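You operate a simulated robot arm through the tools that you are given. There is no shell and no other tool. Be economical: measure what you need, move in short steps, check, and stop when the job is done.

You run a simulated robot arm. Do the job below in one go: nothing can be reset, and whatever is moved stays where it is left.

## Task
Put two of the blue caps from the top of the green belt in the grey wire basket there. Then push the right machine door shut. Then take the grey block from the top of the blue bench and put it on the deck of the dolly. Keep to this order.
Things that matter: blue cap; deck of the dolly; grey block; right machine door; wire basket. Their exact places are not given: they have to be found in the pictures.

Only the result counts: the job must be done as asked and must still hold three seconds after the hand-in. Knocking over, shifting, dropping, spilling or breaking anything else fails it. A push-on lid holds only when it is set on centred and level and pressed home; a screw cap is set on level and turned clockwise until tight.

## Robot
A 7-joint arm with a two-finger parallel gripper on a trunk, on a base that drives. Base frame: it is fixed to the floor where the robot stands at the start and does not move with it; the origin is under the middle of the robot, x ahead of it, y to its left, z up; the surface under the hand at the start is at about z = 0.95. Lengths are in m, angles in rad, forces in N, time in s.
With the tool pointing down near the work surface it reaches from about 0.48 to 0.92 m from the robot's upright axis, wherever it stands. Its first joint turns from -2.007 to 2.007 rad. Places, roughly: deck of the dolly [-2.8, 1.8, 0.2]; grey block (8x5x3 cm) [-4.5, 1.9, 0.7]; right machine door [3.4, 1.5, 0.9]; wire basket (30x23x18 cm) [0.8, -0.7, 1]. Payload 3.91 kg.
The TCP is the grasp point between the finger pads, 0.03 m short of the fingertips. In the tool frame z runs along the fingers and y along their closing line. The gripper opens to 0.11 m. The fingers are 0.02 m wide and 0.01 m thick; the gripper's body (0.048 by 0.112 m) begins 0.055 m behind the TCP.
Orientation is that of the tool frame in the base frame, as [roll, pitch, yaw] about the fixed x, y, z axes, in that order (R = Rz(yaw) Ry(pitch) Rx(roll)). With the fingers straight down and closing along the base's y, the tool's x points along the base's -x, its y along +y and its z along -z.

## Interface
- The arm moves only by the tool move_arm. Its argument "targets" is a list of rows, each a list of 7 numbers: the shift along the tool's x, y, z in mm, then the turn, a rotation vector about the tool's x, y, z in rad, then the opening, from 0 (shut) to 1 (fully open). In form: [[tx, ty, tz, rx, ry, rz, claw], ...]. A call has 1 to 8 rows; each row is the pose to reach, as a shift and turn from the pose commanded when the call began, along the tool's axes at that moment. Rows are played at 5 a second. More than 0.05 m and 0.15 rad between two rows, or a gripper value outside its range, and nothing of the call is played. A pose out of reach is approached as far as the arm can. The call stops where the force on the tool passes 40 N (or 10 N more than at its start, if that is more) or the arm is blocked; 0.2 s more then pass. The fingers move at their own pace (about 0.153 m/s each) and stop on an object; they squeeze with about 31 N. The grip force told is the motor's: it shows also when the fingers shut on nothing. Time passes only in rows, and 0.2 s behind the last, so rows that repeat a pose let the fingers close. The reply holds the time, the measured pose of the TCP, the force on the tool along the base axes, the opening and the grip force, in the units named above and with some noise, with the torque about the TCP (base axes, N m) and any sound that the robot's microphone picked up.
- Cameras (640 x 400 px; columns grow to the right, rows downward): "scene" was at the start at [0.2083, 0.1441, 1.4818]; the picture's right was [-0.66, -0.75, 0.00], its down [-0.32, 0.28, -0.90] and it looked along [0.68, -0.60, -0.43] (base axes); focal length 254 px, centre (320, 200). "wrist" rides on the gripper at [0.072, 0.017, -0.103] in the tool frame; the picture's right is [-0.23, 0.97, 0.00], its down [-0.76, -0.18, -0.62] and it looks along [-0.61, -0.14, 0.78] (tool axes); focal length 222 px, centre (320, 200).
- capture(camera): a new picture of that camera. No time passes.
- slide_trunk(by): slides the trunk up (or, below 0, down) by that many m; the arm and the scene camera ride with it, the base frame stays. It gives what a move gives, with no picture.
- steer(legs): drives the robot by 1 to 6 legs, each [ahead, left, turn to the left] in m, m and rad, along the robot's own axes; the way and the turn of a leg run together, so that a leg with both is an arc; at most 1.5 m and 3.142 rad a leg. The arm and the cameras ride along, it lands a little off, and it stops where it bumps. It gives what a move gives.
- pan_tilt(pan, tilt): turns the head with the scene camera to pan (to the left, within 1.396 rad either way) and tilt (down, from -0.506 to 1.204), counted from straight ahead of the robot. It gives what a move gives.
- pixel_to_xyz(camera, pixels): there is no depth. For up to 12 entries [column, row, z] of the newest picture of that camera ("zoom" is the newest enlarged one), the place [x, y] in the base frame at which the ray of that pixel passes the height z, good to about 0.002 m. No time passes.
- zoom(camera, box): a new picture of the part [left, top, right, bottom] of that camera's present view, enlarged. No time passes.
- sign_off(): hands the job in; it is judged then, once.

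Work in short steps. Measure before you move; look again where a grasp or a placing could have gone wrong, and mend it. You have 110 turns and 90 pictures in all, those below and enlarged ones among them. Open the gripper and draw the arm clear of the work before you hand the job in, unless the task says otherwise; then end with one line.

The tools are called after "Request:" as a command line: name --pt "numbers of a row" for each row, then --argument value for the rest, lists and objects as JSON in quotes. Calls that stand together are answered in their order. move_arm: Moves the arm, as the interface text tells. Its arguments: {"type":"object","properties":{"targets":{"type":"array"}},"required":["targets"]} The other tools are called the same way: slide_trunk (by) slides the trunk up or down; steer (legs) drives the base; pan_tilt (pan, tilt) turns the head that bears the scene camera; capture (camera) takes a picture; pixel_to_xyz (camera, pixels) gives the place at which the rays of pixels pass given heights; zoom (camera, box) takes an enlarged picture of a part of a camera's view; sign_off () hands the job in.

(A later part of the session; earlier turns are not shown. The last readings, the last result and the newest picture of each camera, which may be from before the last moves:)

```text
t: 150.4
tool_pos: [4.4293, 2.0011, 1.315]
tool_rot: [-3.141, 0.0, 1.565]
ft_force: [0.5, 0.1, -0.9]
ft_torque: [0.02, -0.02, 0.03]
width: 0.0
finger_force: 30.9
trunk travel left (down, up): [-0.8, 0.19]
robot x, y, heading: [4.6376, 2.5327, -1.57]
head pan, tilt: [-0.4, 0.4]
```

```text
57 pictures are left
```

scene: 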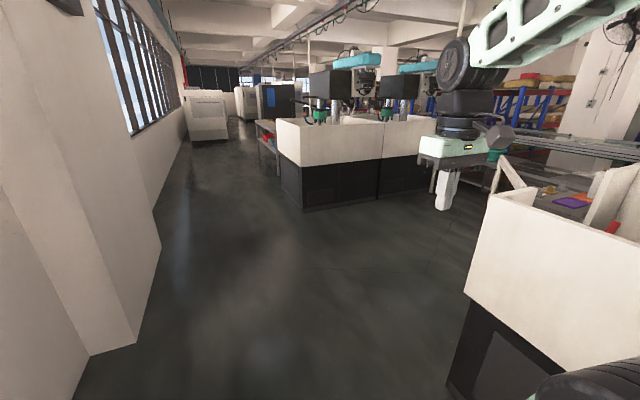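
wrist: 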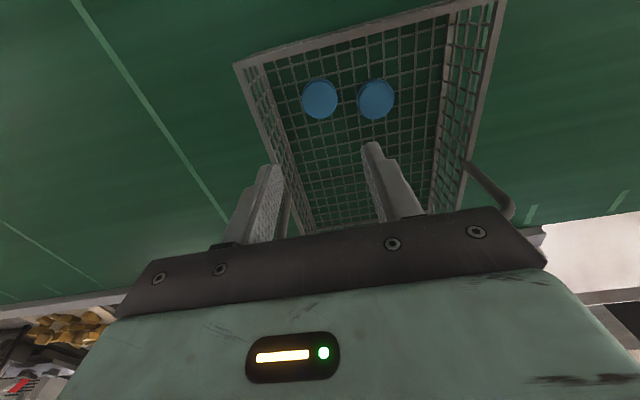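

Next measure pillar, machine corner and the space ahead.

Request:
pixel_to_xyz --camera "scene" --pixels '[[135, 345, 0], [160, 248, 0], [450, 390, 0], [303, 210, 0], [510, 192, 1.1], [498, 157, 1.1], [385, 200, 0]]'

Request:
steer --legs '[[1.4, 0, 0]]'

Request:
pan_tilt --pan -1.2 --tilt 0.4

Request:
capture --camera "scene"

```text
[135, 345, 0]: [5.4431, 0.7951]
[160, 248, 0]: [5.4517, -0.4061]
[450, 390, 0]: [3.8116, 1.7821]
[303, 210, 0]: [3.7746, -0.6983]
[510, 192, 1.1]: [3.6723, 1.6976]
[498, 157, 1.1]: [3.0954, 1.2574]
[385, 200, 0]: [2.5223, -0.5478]
```

```text
t: 157.4
tool_pos: [4.438, 0.6048, 1.3144]
tool_rot: [-3.141, -0.001, 1.578]
ft_force: [-0.5, -0.2, -0.2]
ft_torque: [0.0, -0.02, 0.0]
width: 0.0001
finger_force: 31.1
trunk travel left (down, up): [-0.8, 0.19]
robot x, y, heading: [4.6398, 1.1363, -1.565]
head pan, tilt: [-0.4, 0.4]
```

```text
t: 158.5
tool_pos: [4.4378, 0.6047, 1.3137]
tool_rot: [3.142, 0.0, 1.578]
ft_force: [-0.8, 0.7, 0.2]
ft_torque: [-0.01, 0.01, 0.02]
width: 0.0002
finger_force: 31.3
trunk travel left (down, up): [-0.8, 0.19]
robot x, y, heading: [4.6338, 1.1391, -1.565]
head pan, tilt: [-1.201, 0.4]
```

```text
56 pictures are left
```

scene: 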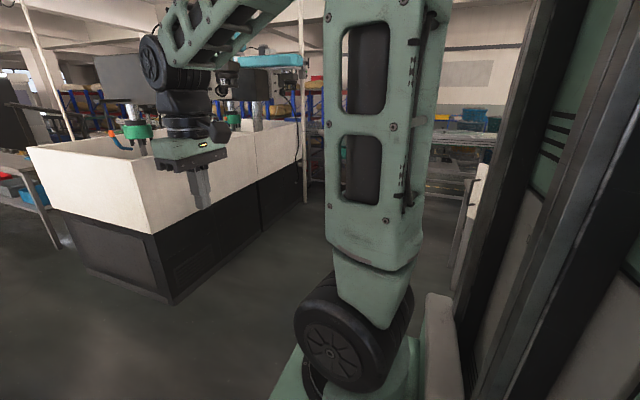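

The door is hidden behind the arm. I move on 0.5 m to y≈0.6 and turn to face −x, into the gap before the door.

Request:
steer --legs '[[0.55, 0, 0], [0, 0, -1.571]]'

Request:
pan_tilt --pan 0.0 --tilt 0.45

Request:
capture --camera "scene"

```text
t: 165.4
tool_pos: [4.1062, 0.7885, 1.3148]
tool_rot: [3.14, -0.002, 0.011]
ft_force: [-0.1, -0.3, 0.0]
ft_torque: [0.04, 0.0, 0.03]
width: 0.0001
finger_force: 30.9
trunk travel left (down, up): [-0.8, 0.19]
robot x, y, heading: [4.6444, 0.5909, -3.129]
head pan, tilt: [-1.201, 0.4]
```

```text
t: 166.8
tool_pos: [4.1058, 0.7903, 1.3151]
tool_rot: [3.141, 0.0, 0.011]
ft_force: [-0.4, 0.2, 0.1]
ft_torque: [-0.02, 0.01, 0.0]
width: 0.0
finger_force: 31.0
trunk travel left (down, up): [-0.8, 0.19]
robot x, y, heading: [4.639, 0.5895, -3.127]
head pan, tilt: [0.0, 0.45]
```

```text
55 pictures are left
```

scene: 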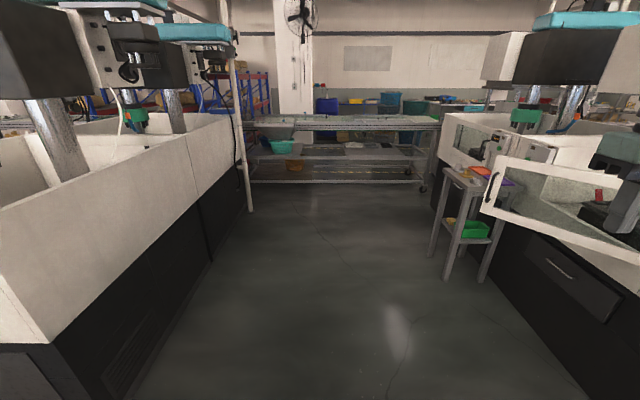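

The open door is at right: free edge with handle at (490,190), hinge off to the right. I pan right to see it and the hinge.

Request:
pan_tilt --pan -0.75 --tilt 0.45

Request:
capture --camera "scene"

```text
t: 167.9
tool_pos: [4.1054, 0.7908, 1.3141]
tool_rot: [3.141, -0.002, 0.012]
ft_force: [0.4, -0.1, 0.1]
ft_torque: [0.0, 0.0, -0.01]
width: 0.0003
finger_force: 31.1
trunk travel left (down, up): [-0.8, 0.19]
robot x, y, heading: [4.6422, 0.5911, -3.128]
head pan, tilt: [-0.75, 0.45]
```

```text
54 pictures are left
```

scene: 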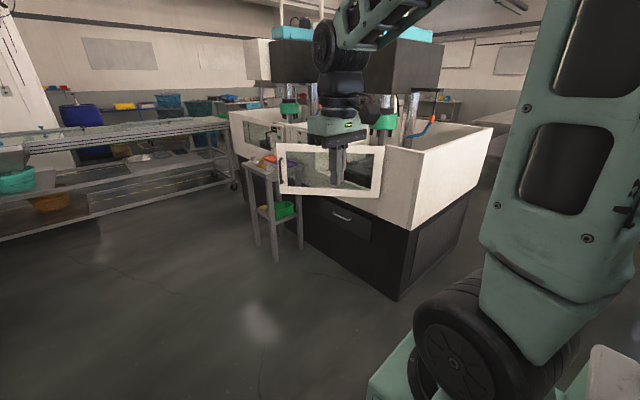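

I enlarge the door and measure the machine corner at the floor.

Request:
zoom --camera "scene" --box '[220, 100, 500, 310]'

Request:
pixel_to_xyz --camera "scene" --pixels '[[398, 300, 0], [468, 228, 0], [302, 248, 0], [278, 262, 0], [257, 245, 0], [411, 153, 1.05], [411, 153, 1.1], [411, 153, 1.15]]'

```text
1.90 times, centred on (360, 205) of scene
```

zoom: 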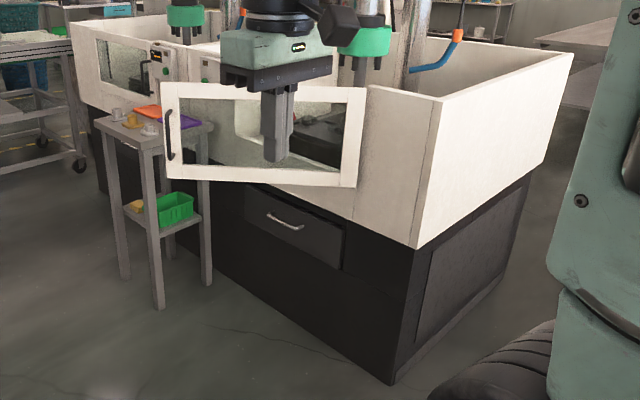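

```text
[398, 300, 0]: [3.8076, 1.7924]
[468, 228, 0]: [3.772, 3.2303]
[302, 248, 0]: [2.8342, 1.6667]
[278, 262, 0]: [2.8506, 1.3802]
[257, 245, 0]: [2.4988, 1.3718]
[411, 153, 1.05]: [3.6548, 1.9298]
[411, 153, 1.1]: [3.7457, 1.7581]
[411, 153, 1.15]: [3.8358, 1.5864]
```

Now door edge pixels at trial heights, to fix the heights from the hinge lying in the front plane y≈1.78.

Request:
pixel_to_xyz --camera "zoom" --pixels '[[365, 87, 1.05], [365, 87, 1.1], [365, 87, 1.15], [357, 187, 0.8], [357, 187, 0.85], [357, 187, 0.9], [163, 83, 1.05], [163, 83, 1.1], [163, 83, 1.15], [165, 180, 0.8], [165, 180, 0.85], [165, 180, 0.9]]'

```text
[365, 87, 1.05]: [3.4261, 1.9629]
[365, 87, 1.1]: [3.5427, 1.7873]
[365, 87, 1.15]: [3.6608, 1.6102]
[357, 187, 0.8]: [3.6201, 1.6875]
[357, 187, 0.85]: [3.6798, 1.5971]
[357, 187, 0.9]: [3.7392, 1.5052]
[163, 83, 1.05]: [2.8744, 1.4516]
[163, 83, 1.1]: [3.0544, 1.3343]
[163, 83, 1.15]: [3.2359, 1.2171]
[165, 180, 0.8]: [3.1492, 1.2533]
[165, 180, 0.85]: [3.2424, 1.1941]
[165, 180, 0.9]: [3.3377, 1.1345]
```

Door: hinge (3.545,1.79), free edge (3.05,1.33), z 0.74–1.10, open ≈43°; the stool (x 2.5–2.85, y 1.37–1.67) stays clear of its swing. I drive to about (3.45,0.96) heading 1.99, so the hand can push along (−0.41,0.91) at 0.45 m from the hinge.

Request:
steer --legs '[[1.18, -0.35, 0], [0, 0, -1.165]]'

Request:
pan_tilt --pan 0.1 --tilt 0.6

Request:
capture --camera "scene"

```text
t: 177.1
tool_pos: [3.4264, 1.507, 1.3147]
tool_rot: [3.14, 0.0, -1.162]
ft_force: [-0.3, 0.1, 1.0]
ft_torque: [-0.01, 0.03, -0.01]
width: 0.0
finger_force: 31.2
trunk travel left (down, up): [-0.8, 0.19]
robot x, y, heading: [3.449, 0.938, 1.977]
head pan, tilt: [-0.75, 0.45]
```

```text
t: 178.3
tool_pos: [3.4273, 1.5067, 1.3155]
tool_rot: [-3.141, -0.001, -1.164]
ft_force: [0.2, 0.0, -0.2]
ft_torque: [0.0, -0.01, 0.0]
width: 0.0
finger_force: 30.8
trunk travel left (down, up): [-0.8, 0.19]
robot x, y, heading: [3.4538, 0.9339, 1.981]
head pan, tilt: [0.099, 0.6]
```

```text
52 pictures are left
```

scene: 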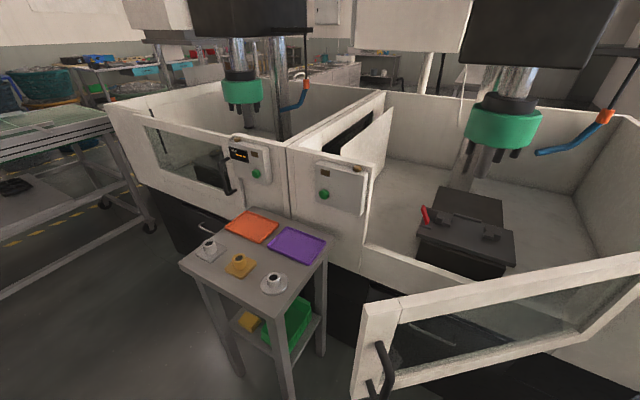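

A clear view: I measure the free edge, handle, jamb and stool top corner.

Request:
pixel_to_xyz --camera "scene" --pixels '[[366, 305, 1.1], [398, 302, 1.1], [378, 345, 1.0], [640, 258, 1.1], [368, 155, 1.1], [387, 97, 1.1], [327, 240, 0.86], [290, 310, 0.86], [286, 153, 1.1], [367, 245, 0.74]]'

```text
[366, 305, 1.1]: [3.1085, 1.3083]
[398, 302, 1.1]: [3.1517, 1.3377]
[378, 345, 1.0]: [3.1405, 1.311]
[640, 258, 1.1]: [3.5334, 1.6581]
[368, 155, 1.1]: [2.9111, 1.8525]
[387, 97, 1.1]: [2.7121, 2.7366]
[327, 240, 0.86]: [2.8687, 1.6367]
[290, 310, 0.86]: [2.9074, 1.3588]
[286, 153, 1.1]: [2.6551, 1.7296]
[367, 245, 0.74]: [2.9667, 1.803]
```

The geometry holds (stool stays outside the door's radius). I bring the hand behind the outer side of the door at about (3.315,1.40), then lower to z≈0.95.

Request:
move_arm --pt "18 45 0 0 0 0 0" --pt "36 90 0 0 0 0 0" --pt "54 130 0 0 0 0 0" --pt "54 145 0 0 0 0 0"

Request:
move_arm --pt "0 0 48 0 0 0 0" --pt "0 0 96 0 0 0 0" --pt "0 0 144 0 0 0 0" --pt "0 0 192 0 0 0 0" --pt "0 0 240 0 0 0 0" --pt "0 0 288 0 0 0 0" --pt "0 0 330 0 0 0 0" --pt "0 0 362 0 0 0 0"

Request:
pan_tilt --pan -0.2 --tilt 0.65

Request:
capture --camera "scene"

```text
t: 179.3
tool_pos: [3.3158, 1.3977, 1.3141]
tool_rot: [-3.142, 0.0, -1.163]
ft_force: [0.3, 0.0, -0.1]
ft_torque: [-0.03, 0.03, 0.02]
width: 0.0
finger_force: 30.7
trunk travel left (down, up): [-0.8, 0.19]
robot x, y, heading: [3.4514, 0.9345, 1.976]
head pan, tilt: [0.099, 0.6]
```

```text
t: 180.6
tool_pos: [3.3015, 1.4193, 1.0594]
tool_rot: [3.132, 0.033, -1.166]
ft_force: [-2.1, -2.8, 36.8]
ft_torque: [-0.2, 1.93, 0.26]
width: 0.0
finger_force: 31.1
out of reach, approached as far as the arm can: row 5, 6
trunk travel left (down, up): [-0.8, 0.19]
robot x, y, heading: [3.4505, 0.9368, 1.976]
head pan, tilt: [0.099, 0.6]
stopped in row 6: the force on the tool passed its limit at 232 N (the readings are from after the stop); the commanded pose is now the measured one
```

```text
t: 181.4
tool_pos: [3.3019, 1.4173, 1.0608]
tool_rot: [3.133, 0.033, -1.169]
ft_force: [-4.7, -3.9, 77.1]
ft_torque: [-0.57, 4.0, 0.17]
width: 0.0002
finger_force: 31.1
trunk travel left (down, up): [-0.8, 0.19]
robot x, y, heading: [3.4503, 0.9385, 1.982]
head pan, tilt: [-0.201, 0.649]
```

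```text
51 pictures are left
```

scene: 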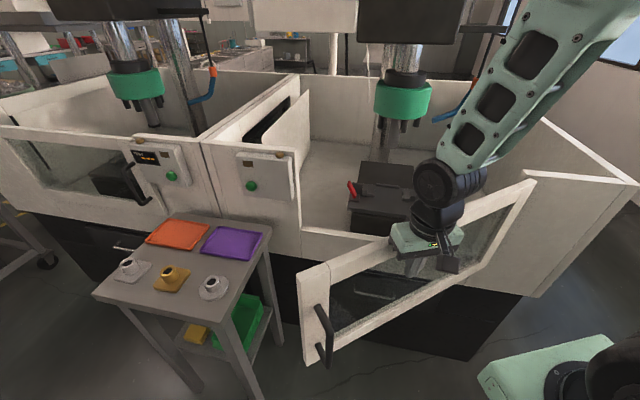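

The hand body came down on the door's top rail (force 77 N). I lift at once.

Request:
move_arm --pt "0 0 -20 0 0 0 0" --pt "0 0 -60 0 0 0 0" --pt "0 0 -100 0 0 0 0" --pt "0 0 -140 0 0 0 0"

Request:
capture --camera "scene"

Request:
capture --camera "wrist"

```text
t: 182.4
tool_pos: [3.3068, 1.4152, 1.1948]
tool_rot: [3.135, 0.025, -1.169]
ft_force: [0.8, -0.7, 0.1]
ft_torque: [-0.05, 0.0, 0.0]
width: 0.0
finger_force: 31.0
trunk travel left (down, up): [-0.8, 0.19]
robot x, y, heading: [3.4544, 0.9371, 1.983]
head pan, tilt: [-0.201, 0.649]
```

```text
50 pictures are left
```

scene: 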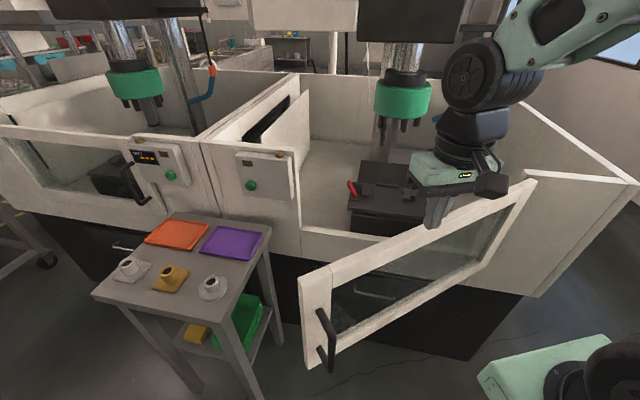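

```text
49 pictures are left
```

wrist: 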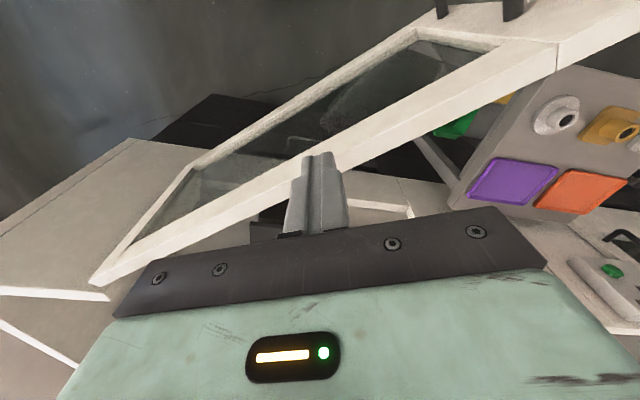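

The hand stands over or just inside the top rail. I measure the rail from both pictures.

Request:
pixel_to_xyz --camera "scene" --pixels '[[300, 276, 1.1], [327, 279, 1.1], [535, 182, 1.1], [518, 190, 1.1], [420, 232, 1.1], [628, 182, 1.1]]'

Request:
pixel_to_xyz --camera "wrist" --pixels '[[96, 285, 1.1], [560, 45, 1.1], [300, 165, 1.1], [300, 190, 1.1], [555, 70, 1.1], [105, 290, 1.1]]'

```text
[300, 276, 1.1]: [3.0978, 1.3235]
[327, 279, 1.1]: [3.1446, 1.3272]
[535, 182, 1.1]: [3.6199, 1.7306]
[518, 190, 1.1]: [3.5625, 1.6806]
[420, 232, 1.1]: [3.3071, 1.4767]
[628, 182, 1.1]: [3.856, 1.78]
```

```text
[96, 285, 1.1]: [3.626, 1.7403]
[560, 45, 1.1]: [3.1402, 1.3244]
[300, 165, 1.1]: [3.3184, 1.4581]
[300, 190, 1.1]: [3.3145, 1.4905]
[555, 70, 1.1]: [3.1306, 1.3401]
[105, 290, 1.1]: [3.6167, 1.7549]
```

Outer edge runs from (3.145,1.327) to the hinge (3.62,1.74). I raise, back the base 5 cm, and then will lower the trunk instead of the arm, as the arm was near its inner limit.

Request:
move_arm --pt "0 0 -45 0 0 0 0" --pt "0 0 -90 0 0 0 0" --pt "0 0 -120 0 0 0 0"

Request:
steer --legs '[[-0.055, 0, 0]]'

Request:
capture --camera "wrist"

```text
t: 183.2
tool_pos: [3.3074, 1.4134, 1.3198]
tool_rot: [3.135, 0.021, -1.17]
ft_force: [0.4, -0.1, -0.2]
ft_torque: [0.01, 0.0, -0.02]
width: 0.0
finger_force: 31.0
trunk travel left (down, up): [-0.8, 0.19]
robot x, y, heading: [3.4526, 0.9379, 1.98]
head pan, tilt: [-0.201, 0.649]
```

```text
t: 184.2
tool_pos: [3.3289, 1.363, 1.3191]
tool_rot: [3.136, 0.024, -1.17]
ft_force: [0.0, -0.5, -0.6]
ft_torque: [0.02, 0.03, 0.01]
width: 0.0
finger_force: 30.8
trunk travel left (down, up): [-0.8, 0.19]
robot x, y, heading: [3.4714, 0.8836, 1.98]
head pan, tilt: [-0.201, 0.649]
```

```text
48 pictures are left
```

wrist: 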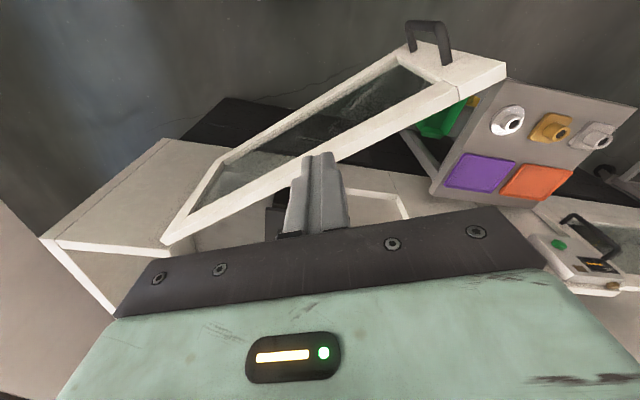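

Quick check of the rail line at z=1.10 from here.

Request:
pixel_to_xyz --camera "wrist" --pixels '[[165, 240, 1.1], [448, 82, 1.1], [300, 158, 1.1], [503, 60, 1.1], [415, 45, 1.0]]'

```text
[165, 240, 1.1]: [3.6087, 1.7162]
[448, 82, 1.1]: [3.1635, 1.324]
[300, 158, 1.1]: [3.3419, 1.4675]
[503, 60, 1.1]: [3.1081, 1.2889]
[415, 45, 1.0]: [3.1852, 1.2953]
```

Clearance is about 3.5 cm; I add 2 cm by the arm, then lower the trunk in steps.

Request:
move_arm --pt "20 0 0 0 0 0 0"

Request:
slide_trunk --by -0.2

Request:
slide_trunk --by -0.16

Request:
capture --camera "scene"

```text
t: 184.6
tool_pos: [3.337, 1.3436, 1.318]
tool_rot: [3.134, 0.023, -1.169]
ft_force: [-0.6, 0.8, 0.6]
ft_torque: [-0.01, 0.0, 0.05]
width: 0.0
finger_force: 30.8
trunk travel left (down, up): [-0.8, 0.19]
robot x, y, heading: [3.4746, 0.886, 1.98]
head pan, tilt: [-0.201, 0.649]
```

```text
t: 186.8
tool_pos: [3.3367, 1.343, 1.1173]
tool_rot: [3.136, 0.024, -1.168]
ft_force: [0.8, 0.0, 0.0]
ft_torque: [-0.01, 0.0, 0.01]
width: 0.0
finger_force: 31.0
trunk travel left (down, up): [-0.6, 0.39]
robot x, y, heading: [3.4752, 0.8848, 1.978]
head pan, tilt: [-0.201, 0.649]
```

```text
t: 188.6
tool_pos: [3.337, 1.3443, 0.9578]
tool_rot: [3.134, 0.025, -1.169]
ft_force: [-0.6, -1.4, 0.4]
ft_torque: [0.0, 0.02, -0.01]
width: 0.0
finger_force: 30.8
trunk travel left (down, up): [-0.44, 0.55]
robot x, y, heading: [3.4743, 0.8869, 1.985]
head pan, tilt: [-0.201, 0.649]
```

```text
47 pictures are left
```

scene: 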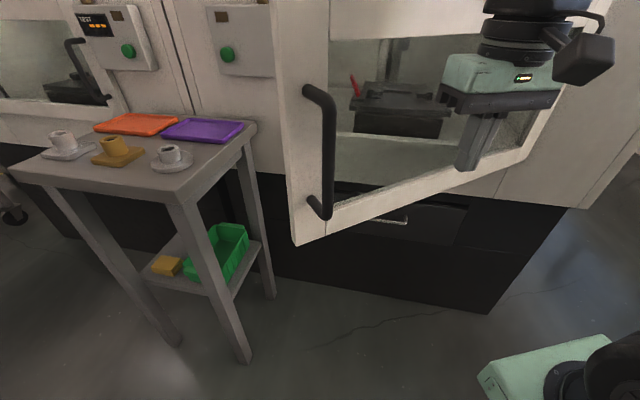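

The hand is outside the door in front of the pane. I push ahead in small rows.

Request:
move_arm --pt "-25 0 0 0 0 0 0" --pt "-50 0 0 0 0 0 0" --pt "-75 0 0 0 0 0 0" --pt "-100 0 0 0 0 0 0" --pt "-125 0 0 0 0 0 0" --pt "-150 0 0 0 0 0 0" --pt "-175 0 0 0 0 0 0" --pt "-200 0 0 0 0 0 0"

Request:
capture --camera "scene"

```text
t: 190.4
tool_pos: [3.26, 1.5266, 0.964]
tool_rot: [3.135, 0.024, -1.17]
ft_force: [-1.1, -0.5, 0.8]
ft_torque: [0.01, 0.0, -0.01]
width: 0.0
finger_force: 30.9
trunk travel left (down, up): [-0.44, 0.55]
robot x, y, heading: [3.4733, 0.8831, 1.981]
head pan, tilt: [-0.201, 0.649]
```

```text
46 pictures are left
```

scene: 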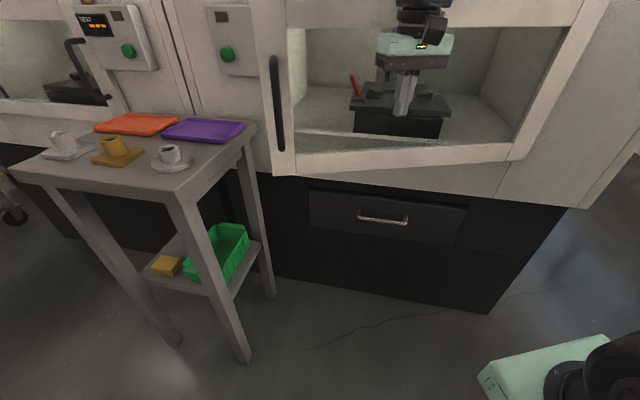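

The door swings easily, clear of the stool. I keep pushing.

Request:
move_arm --pt "-25 0 0 0 0 0 0" --pt "-50 0 0 0 0 0 0" --pt "-75 0 0 0 0 0 0" --pt "-100 0 0 0 0 0 0" --pt "-125 0 0 0 0 0 0" --pt "-145 0 0 0 0 0 0" --pt "-160 0 0 0 0 0 0"

Request:
capture --camera "scene"

```text
t: 191.9
tool_pos: [3.2009, 1.663, 0.9671]
tool_rot: [3.135, 0.006, -1.17]
ft_force: [10.1, -20.7, 3.3]
ft_torque: [1.38, 0.6, -0.41]
width: 0.0001
finger_force: 30.4
trunk travel left (down, up): [-0.44, 0.55]
robot x, y, heading: [3.4737, 0.8815, 1.975]
head pan, tilt: [-0.201, 0.649]
stopped in row 7: the force on the tool passed its limit at 69 N (the readings are from after the stop); the commanded pose is now the measured one
```

```text
45 pictures are left
```

scene: 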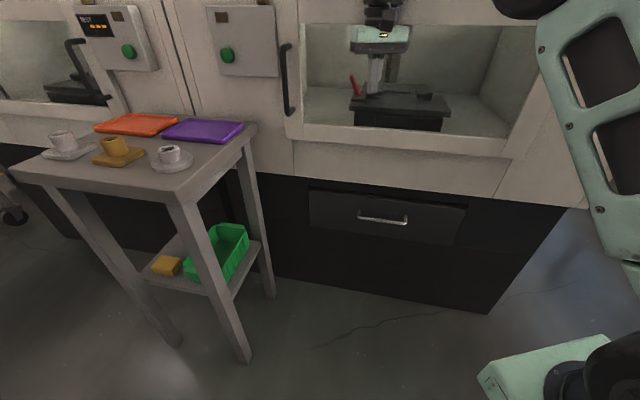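

The push stopped at 69 N with the door apparently flush. I enlarge the free edge to check for a gap.

Request:
zoom --camera "scene" --box '[240, 0, 560, 200]'

```text
2.00 times, centred on (400, 100) of scene
```

zoom: 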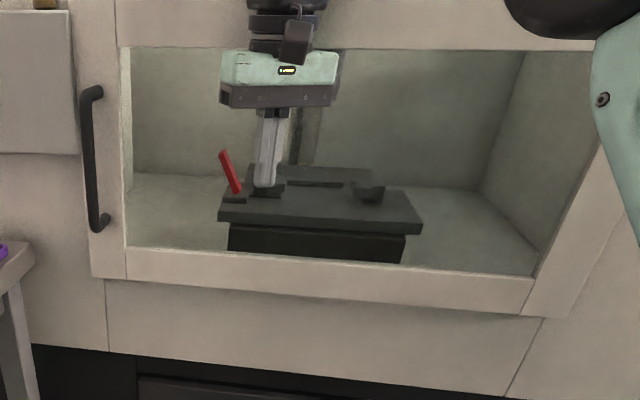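

It seems flush. I make one more short firm push to be sure it's fully home.

Request:
move_arm --pt "15 0 0 0 0 0 0" --pt "15 10 0 0 0 0 0" --pt "0 10 0 0 0 0 0" --pt "-8 10 0 0 0 0 0" --pt "-16 10 0 0 0 0 0" --pt "-24 10 0 0 0 0 0" --pt "-32 10 0 0 0 0 0"

```text
t: 193.0
tool_pos: [3.1913, 1.6627, 0.9641]
tool_rot: [3.134, -0.005, -1.174]
ft_force: [10.4, -21.6, 1.1]
ft_torque: [2.08, 0.98, -0.46]
width: 0.0002
finger_force: 30.9
trunk travel left (down, up): [-0.44, 0.55]
robot x, y, heading: [3.473, 0.886, 1.98]
head pan, tilt: [-0.201, 0.649]
stopped in row 5: the force on the tool passed its limit at 62 N (the readings are from after the stop); the commanded pose is now the measured one
```

Same hard stop at y=1.663, so it's shut. I withdraw and look.

Request:
move_arm --pt "40 0 0 0 0 0 0" --pt "80 0 0 0 0 0 0" --pt "120 0 0 0 0 0 0" --pt "160 0 0 0 0 0 0" --pt "200 0 0 0 0 0 0" --pt "240 0 0 0 0 0 0" --pt "280 0 0 0 0 0 0"

Request:
slide_trunk --by 0.36

Request:
pan_tilt --pan 0 --tilt 0.6

Request:
capture --camera "scene"

```text
t: 194.6
tool_pos: [3.2982, 1.4066, 0.9637]
tool_rot: [3.135, -0.005, -1.173]
ft_force: [-0.4, 0.9, -0.6]
ft_torque: [-0.03, -0.02, 0.02]
width: 0.0
finger_force: 30.9
trunk travel left (down, up): [-0.44, 0.55]
robot x, y, heading: [3.4741, 0.884, 1.978]
head pan, tilt: [-0.201, 0.649]
```

```text
t: 198.1
tool_pos: [3.2995, 1.406, 1.3234]
tool_rot: [3.136, -0.004, -1.171]
ft_force: [1.4, -0.3, -0.1]
ft_torque: [-0.04, 0.0, 0.01]
width: 0.0
finger_force: 31.0
trunk travel left (down, up): [-0.8, 0.19]
robot x, y, heading: [3.4749, 0.8859, 1.978]
head pan, tilt: [-0.201, 0.649]
```

```text
t: 198.8
tool_pos: [3.2997, 1.4061, 1.3237]
tool_rot: [3.134, -0.004, -1.173]
ft_force: [0.5, -0.4, -0.5]
ft_torque: [0.02, 0.0, 0.0]
width: 0.0
finger_force: 31.2
trunk travel left (down, up): [-0.8, 0.19]
robot x, y, heading: [3.4702, 0.8865, 1.98]
head pan, tilt: [0.0, 0.6]
```

```text
43 pictures are left
```

scene: 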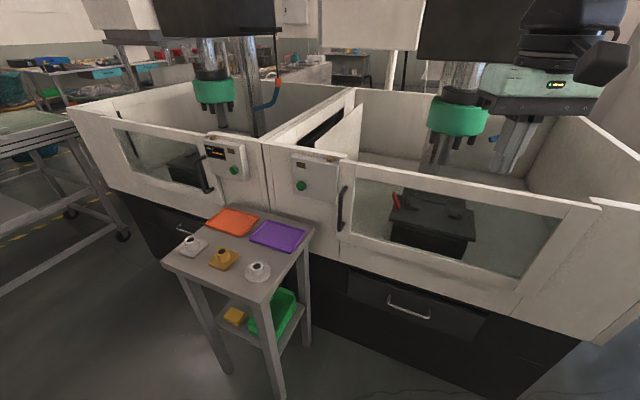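

The right door is shut, cups undisturbed. I retrace: turn to face +y, slide right to x≈4.62, and drive up the window aisle.

Request:
steer --legs '[[0, 0, -0.41], [-0.25, -1.15, 0], [1.45, 0, 0], [1.45, 0, 0]]'

```text
t: 219.5
tool_pos: [4.7745, 4.0417, 1.3244]
tool_rot: [3.134, -0.004, -1.631]
ft_force: [-0.8, -1.1, -1.3]
ft_torque: [-0.01, 0.0, 0.01]
width: 0.0
finger_force: 30.7
trunk travel left (down, up): [-0.8, 0.19]
robot x, y, heading: [4.7005, 3.4979, 1.518]
head pan, tilt: [0.0, 0.6]
```

At (4.70,3.50), heading 1.518; I correct the heading and drive on to y≈8, then turn to face −x.

Request:
steer --legs '[[1.4, 0.1, 0.055], [1.45, 0, 0], [1.45, 0, 0], [0.2, 0, 0], [0, 0, 1.571]]'

```text
t: 245.4
tool_pos: [3.9809, 8.0655, 1.324]
tool_rot: [3.134, -0.005, 0.048]
ft_force: [0.2, -0.2, 1.0]
ft_torque: [-0.02, -0.01, -0.01]
width: 0.0
finger_force: 31.4
trunk travel left (down, up): [-0.8, 0.19]
robot x, y, heading: [4.5318, 8.0542, -3.085]
head pan, tilt: [0.0, 0.6]
```

Now along y≈8.05 to x≈−0.65 and turn to face −y down the aisle.

Request:
steer --legs '[[1.3, 0, -0.057], [1.3, 0, 0], [1.3, 0, 0], [1.28, 0, 0], [0, 0, 1.571]]'

Request:
pan_tilt --pan -0.2 --tilt 0.3

Request:
capture --camera "scene"

```text
t: 273.9
tool_pos: [-0.6727, 7.5432, 1.3247]
tool_rot: [3.135, -0.005, 1.545]
ft_force: [-0.5, -0.2, -0.4]
ft_torque: [0.0, 0.0, 0.0]
width: 0.0001
finger_force: 31.0
trunk travel left (down, up): [-0.8, 0.19]
robot x, y, heading: [-0.6174, 8.0918, -1.59]
head pan, tilt: [0.0, 0.6]
```

```text
t: 274.7
tool_pos: [-0.671, 7.5441, 1.3248]
tool_rot: [3.134, -0.005, 1.544]
ft_force: [-0.2, 0.2, -0.2]
ft_torque: [0.02, 0.01, -0.04]
width: 0.0
finger_force: 30.8
trunk travel left (down, up): [-0.8, 0.19]
robot x, y, heading: [-0.6168, 8.094, -1.59]
head pan, tilt: [-0.201, 0.3]
```

```text
42 pictures are left
```

scene: 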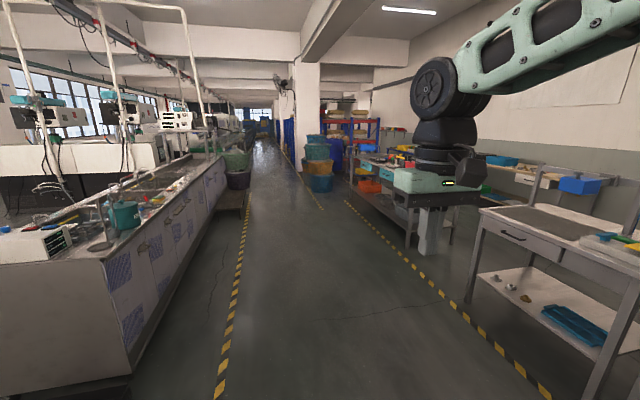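

I drive down the aisle to y≈0.6 and turn right to face −x.

Request:
steer --legs '[[1.45, 0, 0.015], [1.49, 0, 0], [1.49, 0, 0], [1.49, 0, 0], [1.49, 0, 0], [0, 0, -1.571]]'

Request:
pan_tilt --pan 0 --tilt 0.4

Request:
capture --camera "scene"

```text
t: 313.8
tool_pos: [-1.1202, 0.7106, 1.3247]
tool_rot: [3.135, -0.004, 0.012]
ft_force: [-0.7, 1.0, 0.7]
ft_torque: [0.01, -0.01, -0.02]
width: 0.0
finger_force: 30.7
trunk travel left (down, up): [-0.8, 0.19]
robot x, y, heading: [-0.5737, 0.6714, -3.118]
head pan, tilt: [-0.201, 0.3]
```

```text
t: 314.5
tool_pos: [-1.1206, 0.7086, 1.3247]
tool_rot: [3.136, -0.005, 0.013]
ft_force: [-0.4, 0.2, -0.5]
ft_torque: [0.01, -0.02, 0.01]
width: 0.0003
finger_force: 31.7
trunk travel left (down, up): [-0.8, 0.19]
robot x, y, heading: [-0.5749, 0.6743, -3.118]
head pan, tilt: [0.0, 0.4]
```

```text
41 pictures are left
```

scene: 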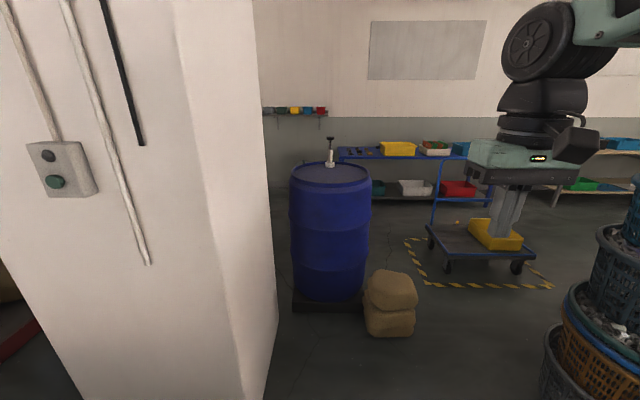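

The blue bench, the dolly (with yellow bin), the drum, sacks and basket stacks are visible. I measure them.

Request:
pixel_to_xyz --camera "scene" --pixels '[[275, 330, 0], [365, 335, 0], [415, 330, 0], [448, 270, 0], [517, 272, 0], [430, 245, 0], [545, 370, 0], [375, 195, 0], [520, 200, 0], [424, 284, 0], [550, 287, 0], [408, 240, 0]]'

Request:
zoom --camera "scene" --box '[320, 120, 600, 295]'

```text
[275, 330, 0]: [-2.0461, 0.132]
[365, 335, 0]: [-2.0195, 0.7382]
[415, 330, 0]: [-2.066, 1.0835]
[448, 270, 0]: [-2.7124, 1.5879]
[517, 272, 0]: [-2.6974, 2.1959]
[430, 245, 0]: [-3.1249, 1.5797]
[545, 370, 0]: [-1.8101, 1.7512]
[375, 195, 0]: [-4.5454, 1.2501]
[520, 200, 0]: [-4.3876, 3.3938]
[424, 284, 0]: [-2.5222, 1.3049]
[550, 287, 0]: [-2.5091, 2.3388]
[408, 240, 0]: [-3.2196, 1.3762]
```

```text
2.29 times, centred on (460, 208) of scene
```

zoom: 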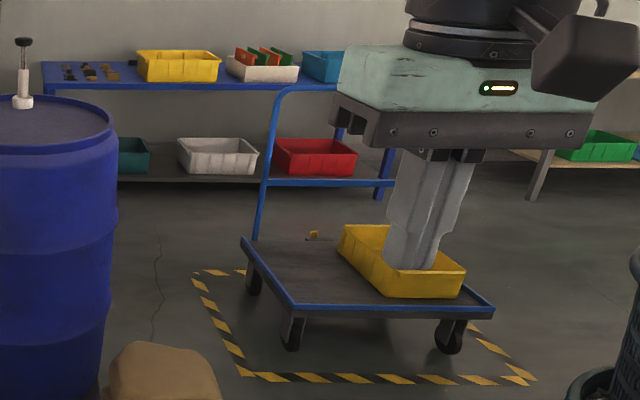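

The bench lies behind the dolly. I need to know the passages, so I move closer (to x≈−1.1) and look with the head turned right and down.

Request:
steer --legs '[[0.5, -0.1, -0.02]]'

Request:
pan_tilt --pan -0.15 --tilt 0.55

Request:
capture --camera "scene"

Request:
pan_tilt --pan -0.9 --tilt 0.55

Request:
capture --camera "scene"

```text
t: 317.5
tool_pos: [-1.6232, 0.8145, 1.3258]
tool_rot: [3.135, -0.005, -0.007]
ft_force: [0.0, -0.5, -0.4]
ft_torque: [0.01, -0.01, -0.02]
width: 0.0
finger_force: 31.3
trunk travel left (down, up): [-0.8, 0.19]
robot x, y, heading: [-1.0758, 0.7694, -3.135]
head pan, tilt: [0.0, 0.4]
```

```text
t: 318.2
tool_pos: [-1.6236, 0.8149, 1.3245]
tool_rot: [3.133, -0.006, -0.007]
ft_force: [1.2, -0.1, -0.4]
ft_torque: [-0.03, -0.03, -0.03]
width: 0.0
finger_force: 31.0
trunk travel left (down, up): [-0.8, 0.19]
robot x, y, heading: [-1.0752, 0.7672, -3.135]
head pan, tilt: [-0.15, 0.55]
```

```text
39 pictures are left
```

scene: 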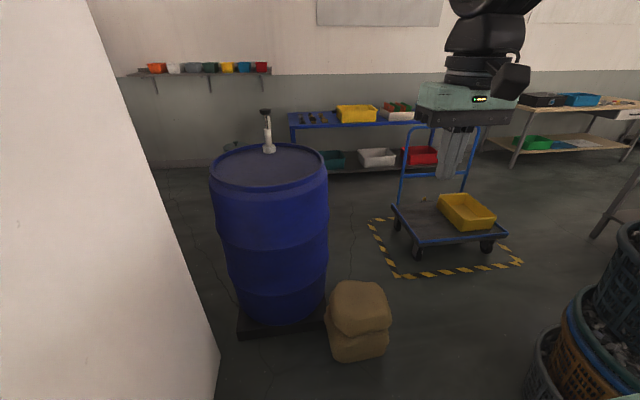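

```text
t: 319.3
tool_pos: [-1.623, 0.8141, 1.3244]
tool_rot: [3.135, -0.005, -0.008]
ft_force: [0.5, -0.4, 0.0]
ft_torque: [0.01, 0.01, 0.02]
width: 0.0002
finger_force: 31.2
trunk travel left (down, up): [-0.8, 0.19]
robot x, y, heading: [-1.076, 0.7716, -3.135]
head pan, tilt: [-0.901, 0.55]
```

```text
38 pictures are left
```

scene: 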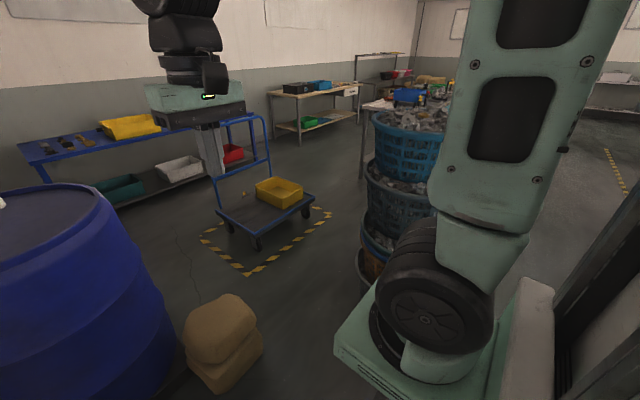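

A clear overview; I measure the dolly deck corners, sacks, basket stack and bench edges.

Request:
pixel_to_xyz --camera "scene" --pixels '[[222, 392, 0], [264, 350, 0], [262, 236, 0.2], [315, 200, 0.2], [218, 210, 0.2], [360, 262, 0], [362, 285, 0], [250, 272, 0], [332, 213, 0], [303, 145, 0], [42, 160, 0.75], [250, 115, 0.75]]'

Request:
zoom --camera "scene" --box '[0, 90, 340, 300]'

```text
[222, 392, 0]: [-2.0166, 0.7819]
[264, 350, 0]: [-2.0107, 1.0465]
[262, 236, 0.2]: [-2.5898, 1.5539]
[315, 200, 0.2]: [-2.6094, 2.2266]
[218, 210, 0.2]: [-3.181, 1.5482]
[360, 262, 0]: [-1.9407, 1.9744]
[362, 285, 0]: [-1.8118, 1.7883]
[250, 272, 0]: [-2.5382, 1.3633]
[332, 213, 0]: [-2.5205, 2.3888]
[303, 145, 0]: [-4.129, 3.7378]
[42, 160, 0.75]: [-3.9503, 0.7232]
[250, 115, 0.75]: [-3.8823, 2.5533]
```

```text
1.88 times, centred on (170, 195) of scene
```

zoom: 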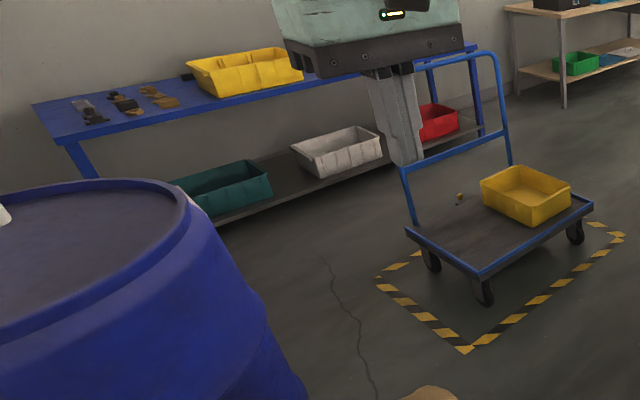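

Gaps are near 0.6–0.77 m, so I check my own base's footprint by looking straight down, and query the block candidates and sack depth first.

Request:
pixel_to_xyz --camera "scene" --pixels '[[243, 297, 0.3], [208, 302, 0.3], [258, 312, 0.25], [45, 143, 0.75], [65, 145, 0.75], [85, 140, 0.75], [50, 150, 0.75]]'

Request:
pan_tilt --pan 0.3 --tilt 1.2

Request:
capture --camera "scene"

Request:
pixel_to_xyz --camera "scene" --pixels '[[320, 300, 0], [320, 340, 0], [320, 380, 0], [100, 340, 0], [540, 340, 0]]'

```text
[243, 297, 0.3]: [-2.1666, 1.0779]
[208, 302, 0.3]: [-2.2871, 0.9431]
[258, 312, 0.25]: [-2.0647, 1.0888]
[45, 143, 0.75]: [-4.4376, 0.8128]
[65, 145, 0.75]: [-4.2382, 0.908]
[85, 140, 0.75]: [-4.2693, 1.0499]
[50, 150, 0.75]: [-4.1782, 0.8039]
```

```text
t: 320.7
tool_pos: [-1.6237, 0.8143, 1.3248]
tool_rot: [3.133, -0.007, -0.005]
ft_force: [-0.2, 0.4, -0.5]
ft_torque: [0.0, 0.03, -0.02]
width: 0.0001
finger_force: 30.7
trunk travel left (down, up): [-0.8, 0.19]
robot x, y, heading: [-1.0749, 0.7692, -3.135]
head pan, tilt: [0.3, 1.201]
```

```text
36 pictures are left
```

scene: 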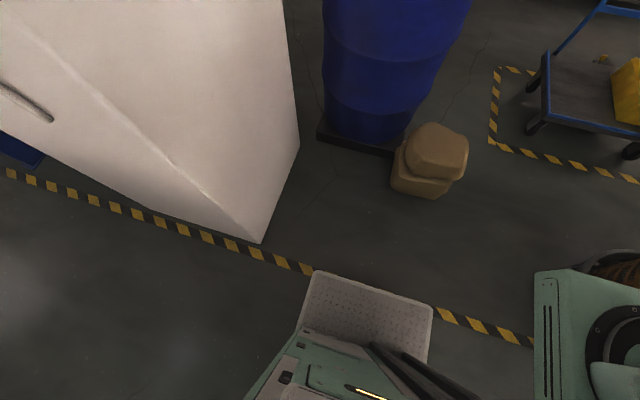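

```text
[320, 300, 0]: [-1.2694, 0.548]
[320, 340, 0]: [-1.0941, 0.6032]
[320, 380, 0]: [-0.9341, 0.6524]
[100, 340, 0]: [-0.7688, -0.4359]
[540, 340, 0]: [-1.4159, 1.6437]
```

The base's front plate shows at (312,272)–(432,305). Query it at plausible heights, plus sack corners and drum plate.

Request:
pixel_to_xyz --camera "scene" --pixels '[[313, 271, 0.1], [432, 306, 0.1], [313, 271, 0.3], [432, 306, 0.3], [535, 275, 0.9], [452, 185, 0], [468, 140, 0.3], [400, 155, 0], [394, 188, 0], [430, 198, 0], [318, 135, 0], [545, 60, 0.2]]'

```text
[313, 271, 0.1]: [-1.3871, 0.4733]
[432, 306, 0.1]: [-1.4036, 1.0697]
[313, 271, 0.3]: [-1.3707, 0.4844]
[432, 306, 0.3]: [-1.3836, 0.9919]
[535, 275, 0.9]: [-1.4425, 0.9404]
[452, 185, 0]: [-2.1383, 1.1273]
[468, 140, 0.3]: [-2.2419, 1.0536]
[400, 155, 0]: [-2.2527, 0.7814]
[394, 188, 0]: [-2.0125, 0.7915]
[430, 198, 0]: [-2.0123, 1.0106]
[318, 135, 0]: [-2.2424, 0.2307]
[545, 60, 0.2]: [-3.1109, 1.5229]
```

My base is about 0.6 × 0.55 m, too wide for the sack–dolly gap (~0.5). I look left/south past the pillar for another way.

Request:
pan_tilt --pan 0.9 --tilt 0.45

Request:
capture --camera "scene"

```text
t: 321.8
tool_pos: [-1.6244, 0.8144, 1.3247]
tool_rot: [3.135, -0.006, -0.008]
ft_force: [1.2, 0.1, 0.8]
ft_torque: [-0.01, 0.0, 0.01]
width: 0.0
finger_force: 30.4
trunk travel left (down, up): [-0.8, 0.19]
robot x, y, heading: [-1.0735, 0.7681, -3.135]
head pan, tilt: [0.901, 0.45]
```

```text
35 pictures are left
```

scene: 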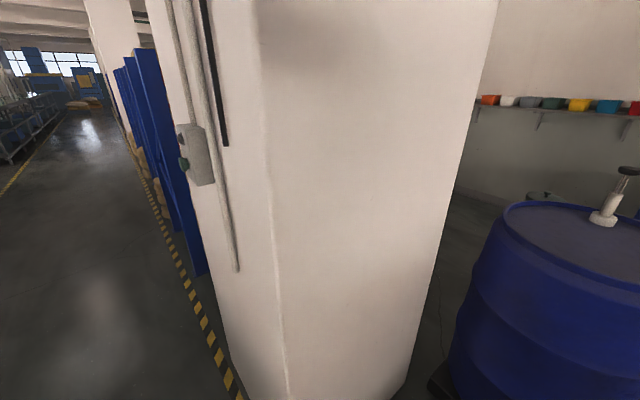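

South is closed by blue racks. I back into the aisle and slide north, facing west, to look between the basket stacks and the tables.

Request:
steer --legs '[[-0.5, 0, 0], [0, -1.4, 0], [0, -1.45, 0]]'

Request:
pan_tilt --pan 0.1 --tilt 0.55

Request:
capture --camera "scene"

```text
t: 338.1
tool_pos: [-1.1861, 3.6375, 1.3248]
tool_rot: [3.136, -0.004, 0.039]
ft_force: [0.1, -0.1, 0.3]
ft_torque: [-0.05, 0.03, 0.0]
width: 0.0
finger_force: 31.2
trunk travel left (down, up): [-0.8, 0.19]
robot x, y, heading: [-0.6328, 3.6198, -3.09]
head pan, tilt: [0.901, 0.45]
```

```text
t: 339.2
tool_pos: [-1.1853, 3.6377, 1.3243]
tool_rot: [3.135, -0.005, 0.037]
ft_force: [0.2, 0.2, 0.6]
ft_torque: [0.0, 0.03, -0.02]
width: 0.0001
finger_force: 31.0
trunk travel left (down, up): [-0.8, 0.19]
robot x, y, heading: [-0.6345, 3.6197, -3.092]
head pan, tilt: [0.099, 0.55]
```

```text
34 pictures are left
```

scene: 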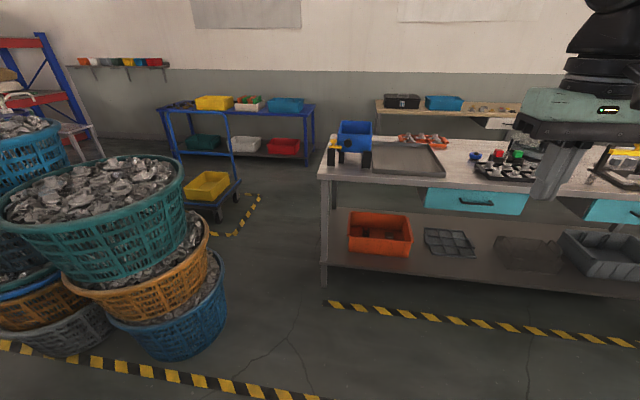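

There is a passage between the stack (right edge ≈(225,310)) and the table (leg ≈(325,285)). Measure.

Request:
pixel_to_xyz --camera "scene" --pixels '[[225, 318, 0], [205, 358, 0], [323, 287, 0], [319, 178, 0.85], [334, 158, 0.85], [325, 305, 0], [240, 182, 0.2], [215, 205, 0.2], [235, 237, 0], [260, 196, 0], [316, 148, 0], [222, 262, 0.2]]'

Request:
zoom --camera "scene" --box '[140, 70, 340, 250]'

```text
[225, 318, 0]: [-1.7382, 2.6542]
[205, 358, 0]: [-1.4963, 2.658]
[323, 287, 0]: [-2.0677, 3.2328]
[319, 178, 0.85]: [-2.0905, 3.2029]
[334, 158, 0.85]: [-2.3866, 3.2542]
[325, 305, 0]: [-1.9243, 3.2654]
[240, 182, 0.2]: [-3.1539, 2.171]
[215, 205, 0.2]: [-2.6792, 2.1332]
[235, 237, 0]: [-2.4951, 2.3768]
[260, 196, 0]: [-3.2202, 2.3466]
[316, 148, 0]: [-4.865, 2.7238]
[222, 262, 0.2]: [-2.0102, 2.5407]
```

```text
2.22 times, centred on (240, 160) of scene
```

zoom: 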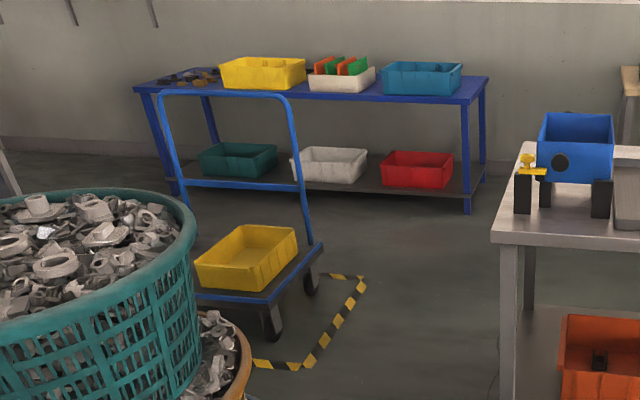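

The diagonal gap between stack (centre ≈(−1.5,2.35)) and table corner (−2.07,3.2) is ≈0.68 m against my 0.55 m width. I check the upper baskets' edge, then align heading to −2.55 rad on the gap's centre line.

Request:
pixel_to_xyz --camera "scene" --pixels '[[210, 245, 0.55], [210, 245, 0.5], [186, 185, 0.9], [226, 290, 0.2], [226, 300, 0.3], [4, 215, 0.9], [112, 330, 0.25]]'

Request:
steer --legs '[[0, 0, 0.54], [0.4, -0.109, 0]]'

Request:
pan_tilt --pan 0 --tilt 0.9

Request:
capture --camera "scene"

```text
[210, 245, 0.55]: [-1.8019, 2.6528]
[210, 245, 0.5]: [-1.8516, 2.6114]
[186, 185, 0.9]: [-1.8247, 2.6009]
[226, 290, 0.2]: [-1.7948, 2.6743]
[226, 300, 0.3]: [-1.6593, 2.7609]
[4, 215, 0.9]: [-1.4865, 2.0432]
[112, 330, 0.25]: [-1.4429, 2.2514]
```

```text
t: 343.2
tool_pos: [-1.503, 3.2277, 1.3252]
tool_rot: [3.136, -0.005, 0.579]
ft_force: [-0.4, 0.1, -0.6]
ft_torque: [-0.01, 0.02, -0.03]
width: 0.0003
finger_force: 31.0
trunk travel left (down, up): [-0.8, 0.19]
robot x, y, heading: [-1.0247, 3.4934, -2.553]
head pan, tilt: [0.099, 0.55]
```

```text
t: 344.0
tool_pos: [-1.5021, 3.2276, 1.3249]
tool_rot: [3.135, -0.004, 0.581]
ft_force: [-0.1, 0.2, -0.5]
ft_torque: [0.0, -0.02, 0.0]
width: 0.0
finger_force: 31.2
trunk travel left (down, up): [-0.8, 0.19]
robot x, y, heading: [-1.0202, 3.4906, -2.553]
head pan, tilt: [0.0, 0.901]
```

```text
32 pictures are left
```

scene: 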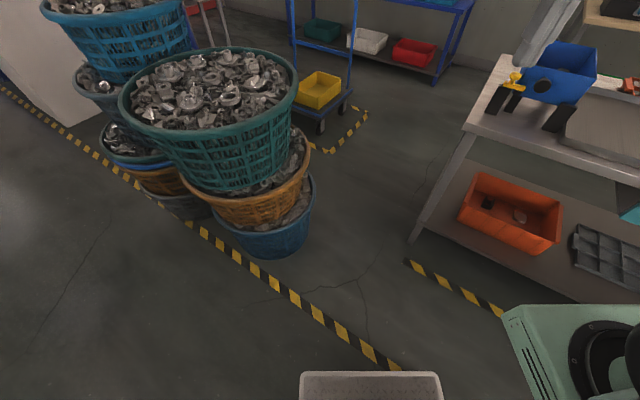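

From here I measure the gap edges precisely.

Request:
pixel_to_xyz --camera "scene" --pixels '[[308, 242, 0], [280, 258, 0], [316, 185, 0.28], [311, 165, 0.5], [298, 85, 0.9], [410, 240, 0], [465, 130, 0.87], [495, 62, 0.87], [300, 376, 0.1], [440, 376, 0.1], [330, 152, 0], [353, 92, 0.2]]'

```text
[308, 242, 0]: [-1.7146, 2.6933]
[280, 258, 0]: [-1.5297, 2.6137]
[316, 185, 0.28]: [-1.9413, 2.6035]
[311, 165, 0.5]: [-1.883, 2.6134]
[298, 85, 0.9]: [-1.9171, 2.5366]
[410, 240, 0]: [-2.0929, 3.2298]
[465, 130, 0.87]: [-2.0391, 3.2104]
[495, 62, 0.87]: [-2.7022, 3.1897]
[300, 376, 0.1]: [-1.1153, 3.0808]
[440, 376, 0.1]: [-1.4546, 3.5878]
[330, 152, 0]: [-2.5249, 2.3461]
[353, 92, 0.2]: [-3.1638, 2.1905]
```

The gap is only ~0.6 m, as wide as my base, so too tight. An earlier view from y=8 showed a wider gap between this table and the next desk at y≈5–5.9; I go back and look there.

Request:
steer --legs '[[-0.35, 0, 0], [0, 0, -0.58], [0, -1.45, 0], [0, -0.35, 0]]'

Request:
pan_tilt --pan 0.1 --tilt 0.6

Request:
capture --camera "scene"

```text
t: 356.6
tool_pos: [-1.2922, 5.5334, 1.3236]
tool_rot: [3.134, -0.006, 0.003]
ft_force: [0.8, 0.0, -1.0]
ft_torque: [-0.01, -0.04, 0.01]
width: 0.0001
finger_force: 31.1
trunk travel left (down, up): [-0.8, 0.19]
robot x, y, heading: [-0.7426, 5.4948, -3.132]
head pan, tilt: [0.0, 0.901]
```

```text
t: 357.4
tool_pos: [-1.2919, 5.5336, 1.3236]
tool_rot: [3.134, -0.006, 0.001]
ft_force: [0.0, -0.1, 0.1]
ft_torque: [-0.01, 0.02, 0.0]
width: 0.0001
finger_force: 30.9
trunk travel left (down, up): [-0.8, 0.19]
robot x, y, heading: [-0.7431, 5.4901, -3.133]
head pan, tilt: [0.099, 0.6]
```

```text
31 pictures are left
```

scene: 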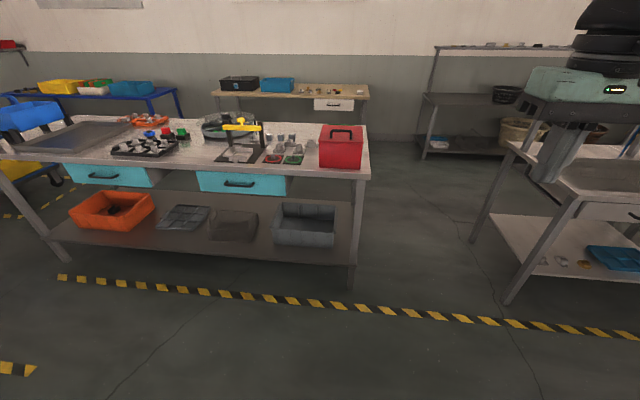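

The gap between the table's right leg (352,285) and the desk (legs (475,240),(508,302)) looks good. Measure.

Request:
pixel_to_xyz --camera "scene" --pixels '[[355, 288, 0], [358, 235, 0], [368, 172, 0.87], [508, 303, 0], [474, 242, 0], [505, 145, 0.8], [575, 195, 0.8], [215, 150, 0], [350, 155, 0], [420, 160, 0], [180, 150, 0]]'

```text
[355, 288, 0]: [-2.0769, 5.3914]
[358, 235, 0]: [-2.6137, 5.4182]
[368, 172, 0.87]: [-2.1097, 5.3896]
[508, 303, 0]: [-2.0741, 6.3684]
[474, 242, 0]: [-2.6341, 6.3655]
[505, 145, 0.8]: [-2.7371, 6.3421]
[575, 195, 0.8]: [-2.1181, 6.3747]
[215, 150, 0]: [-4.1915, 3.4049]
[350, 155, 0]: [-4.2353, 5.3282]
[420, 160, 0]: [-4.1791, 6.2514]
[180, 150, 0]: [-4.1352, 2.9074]
```

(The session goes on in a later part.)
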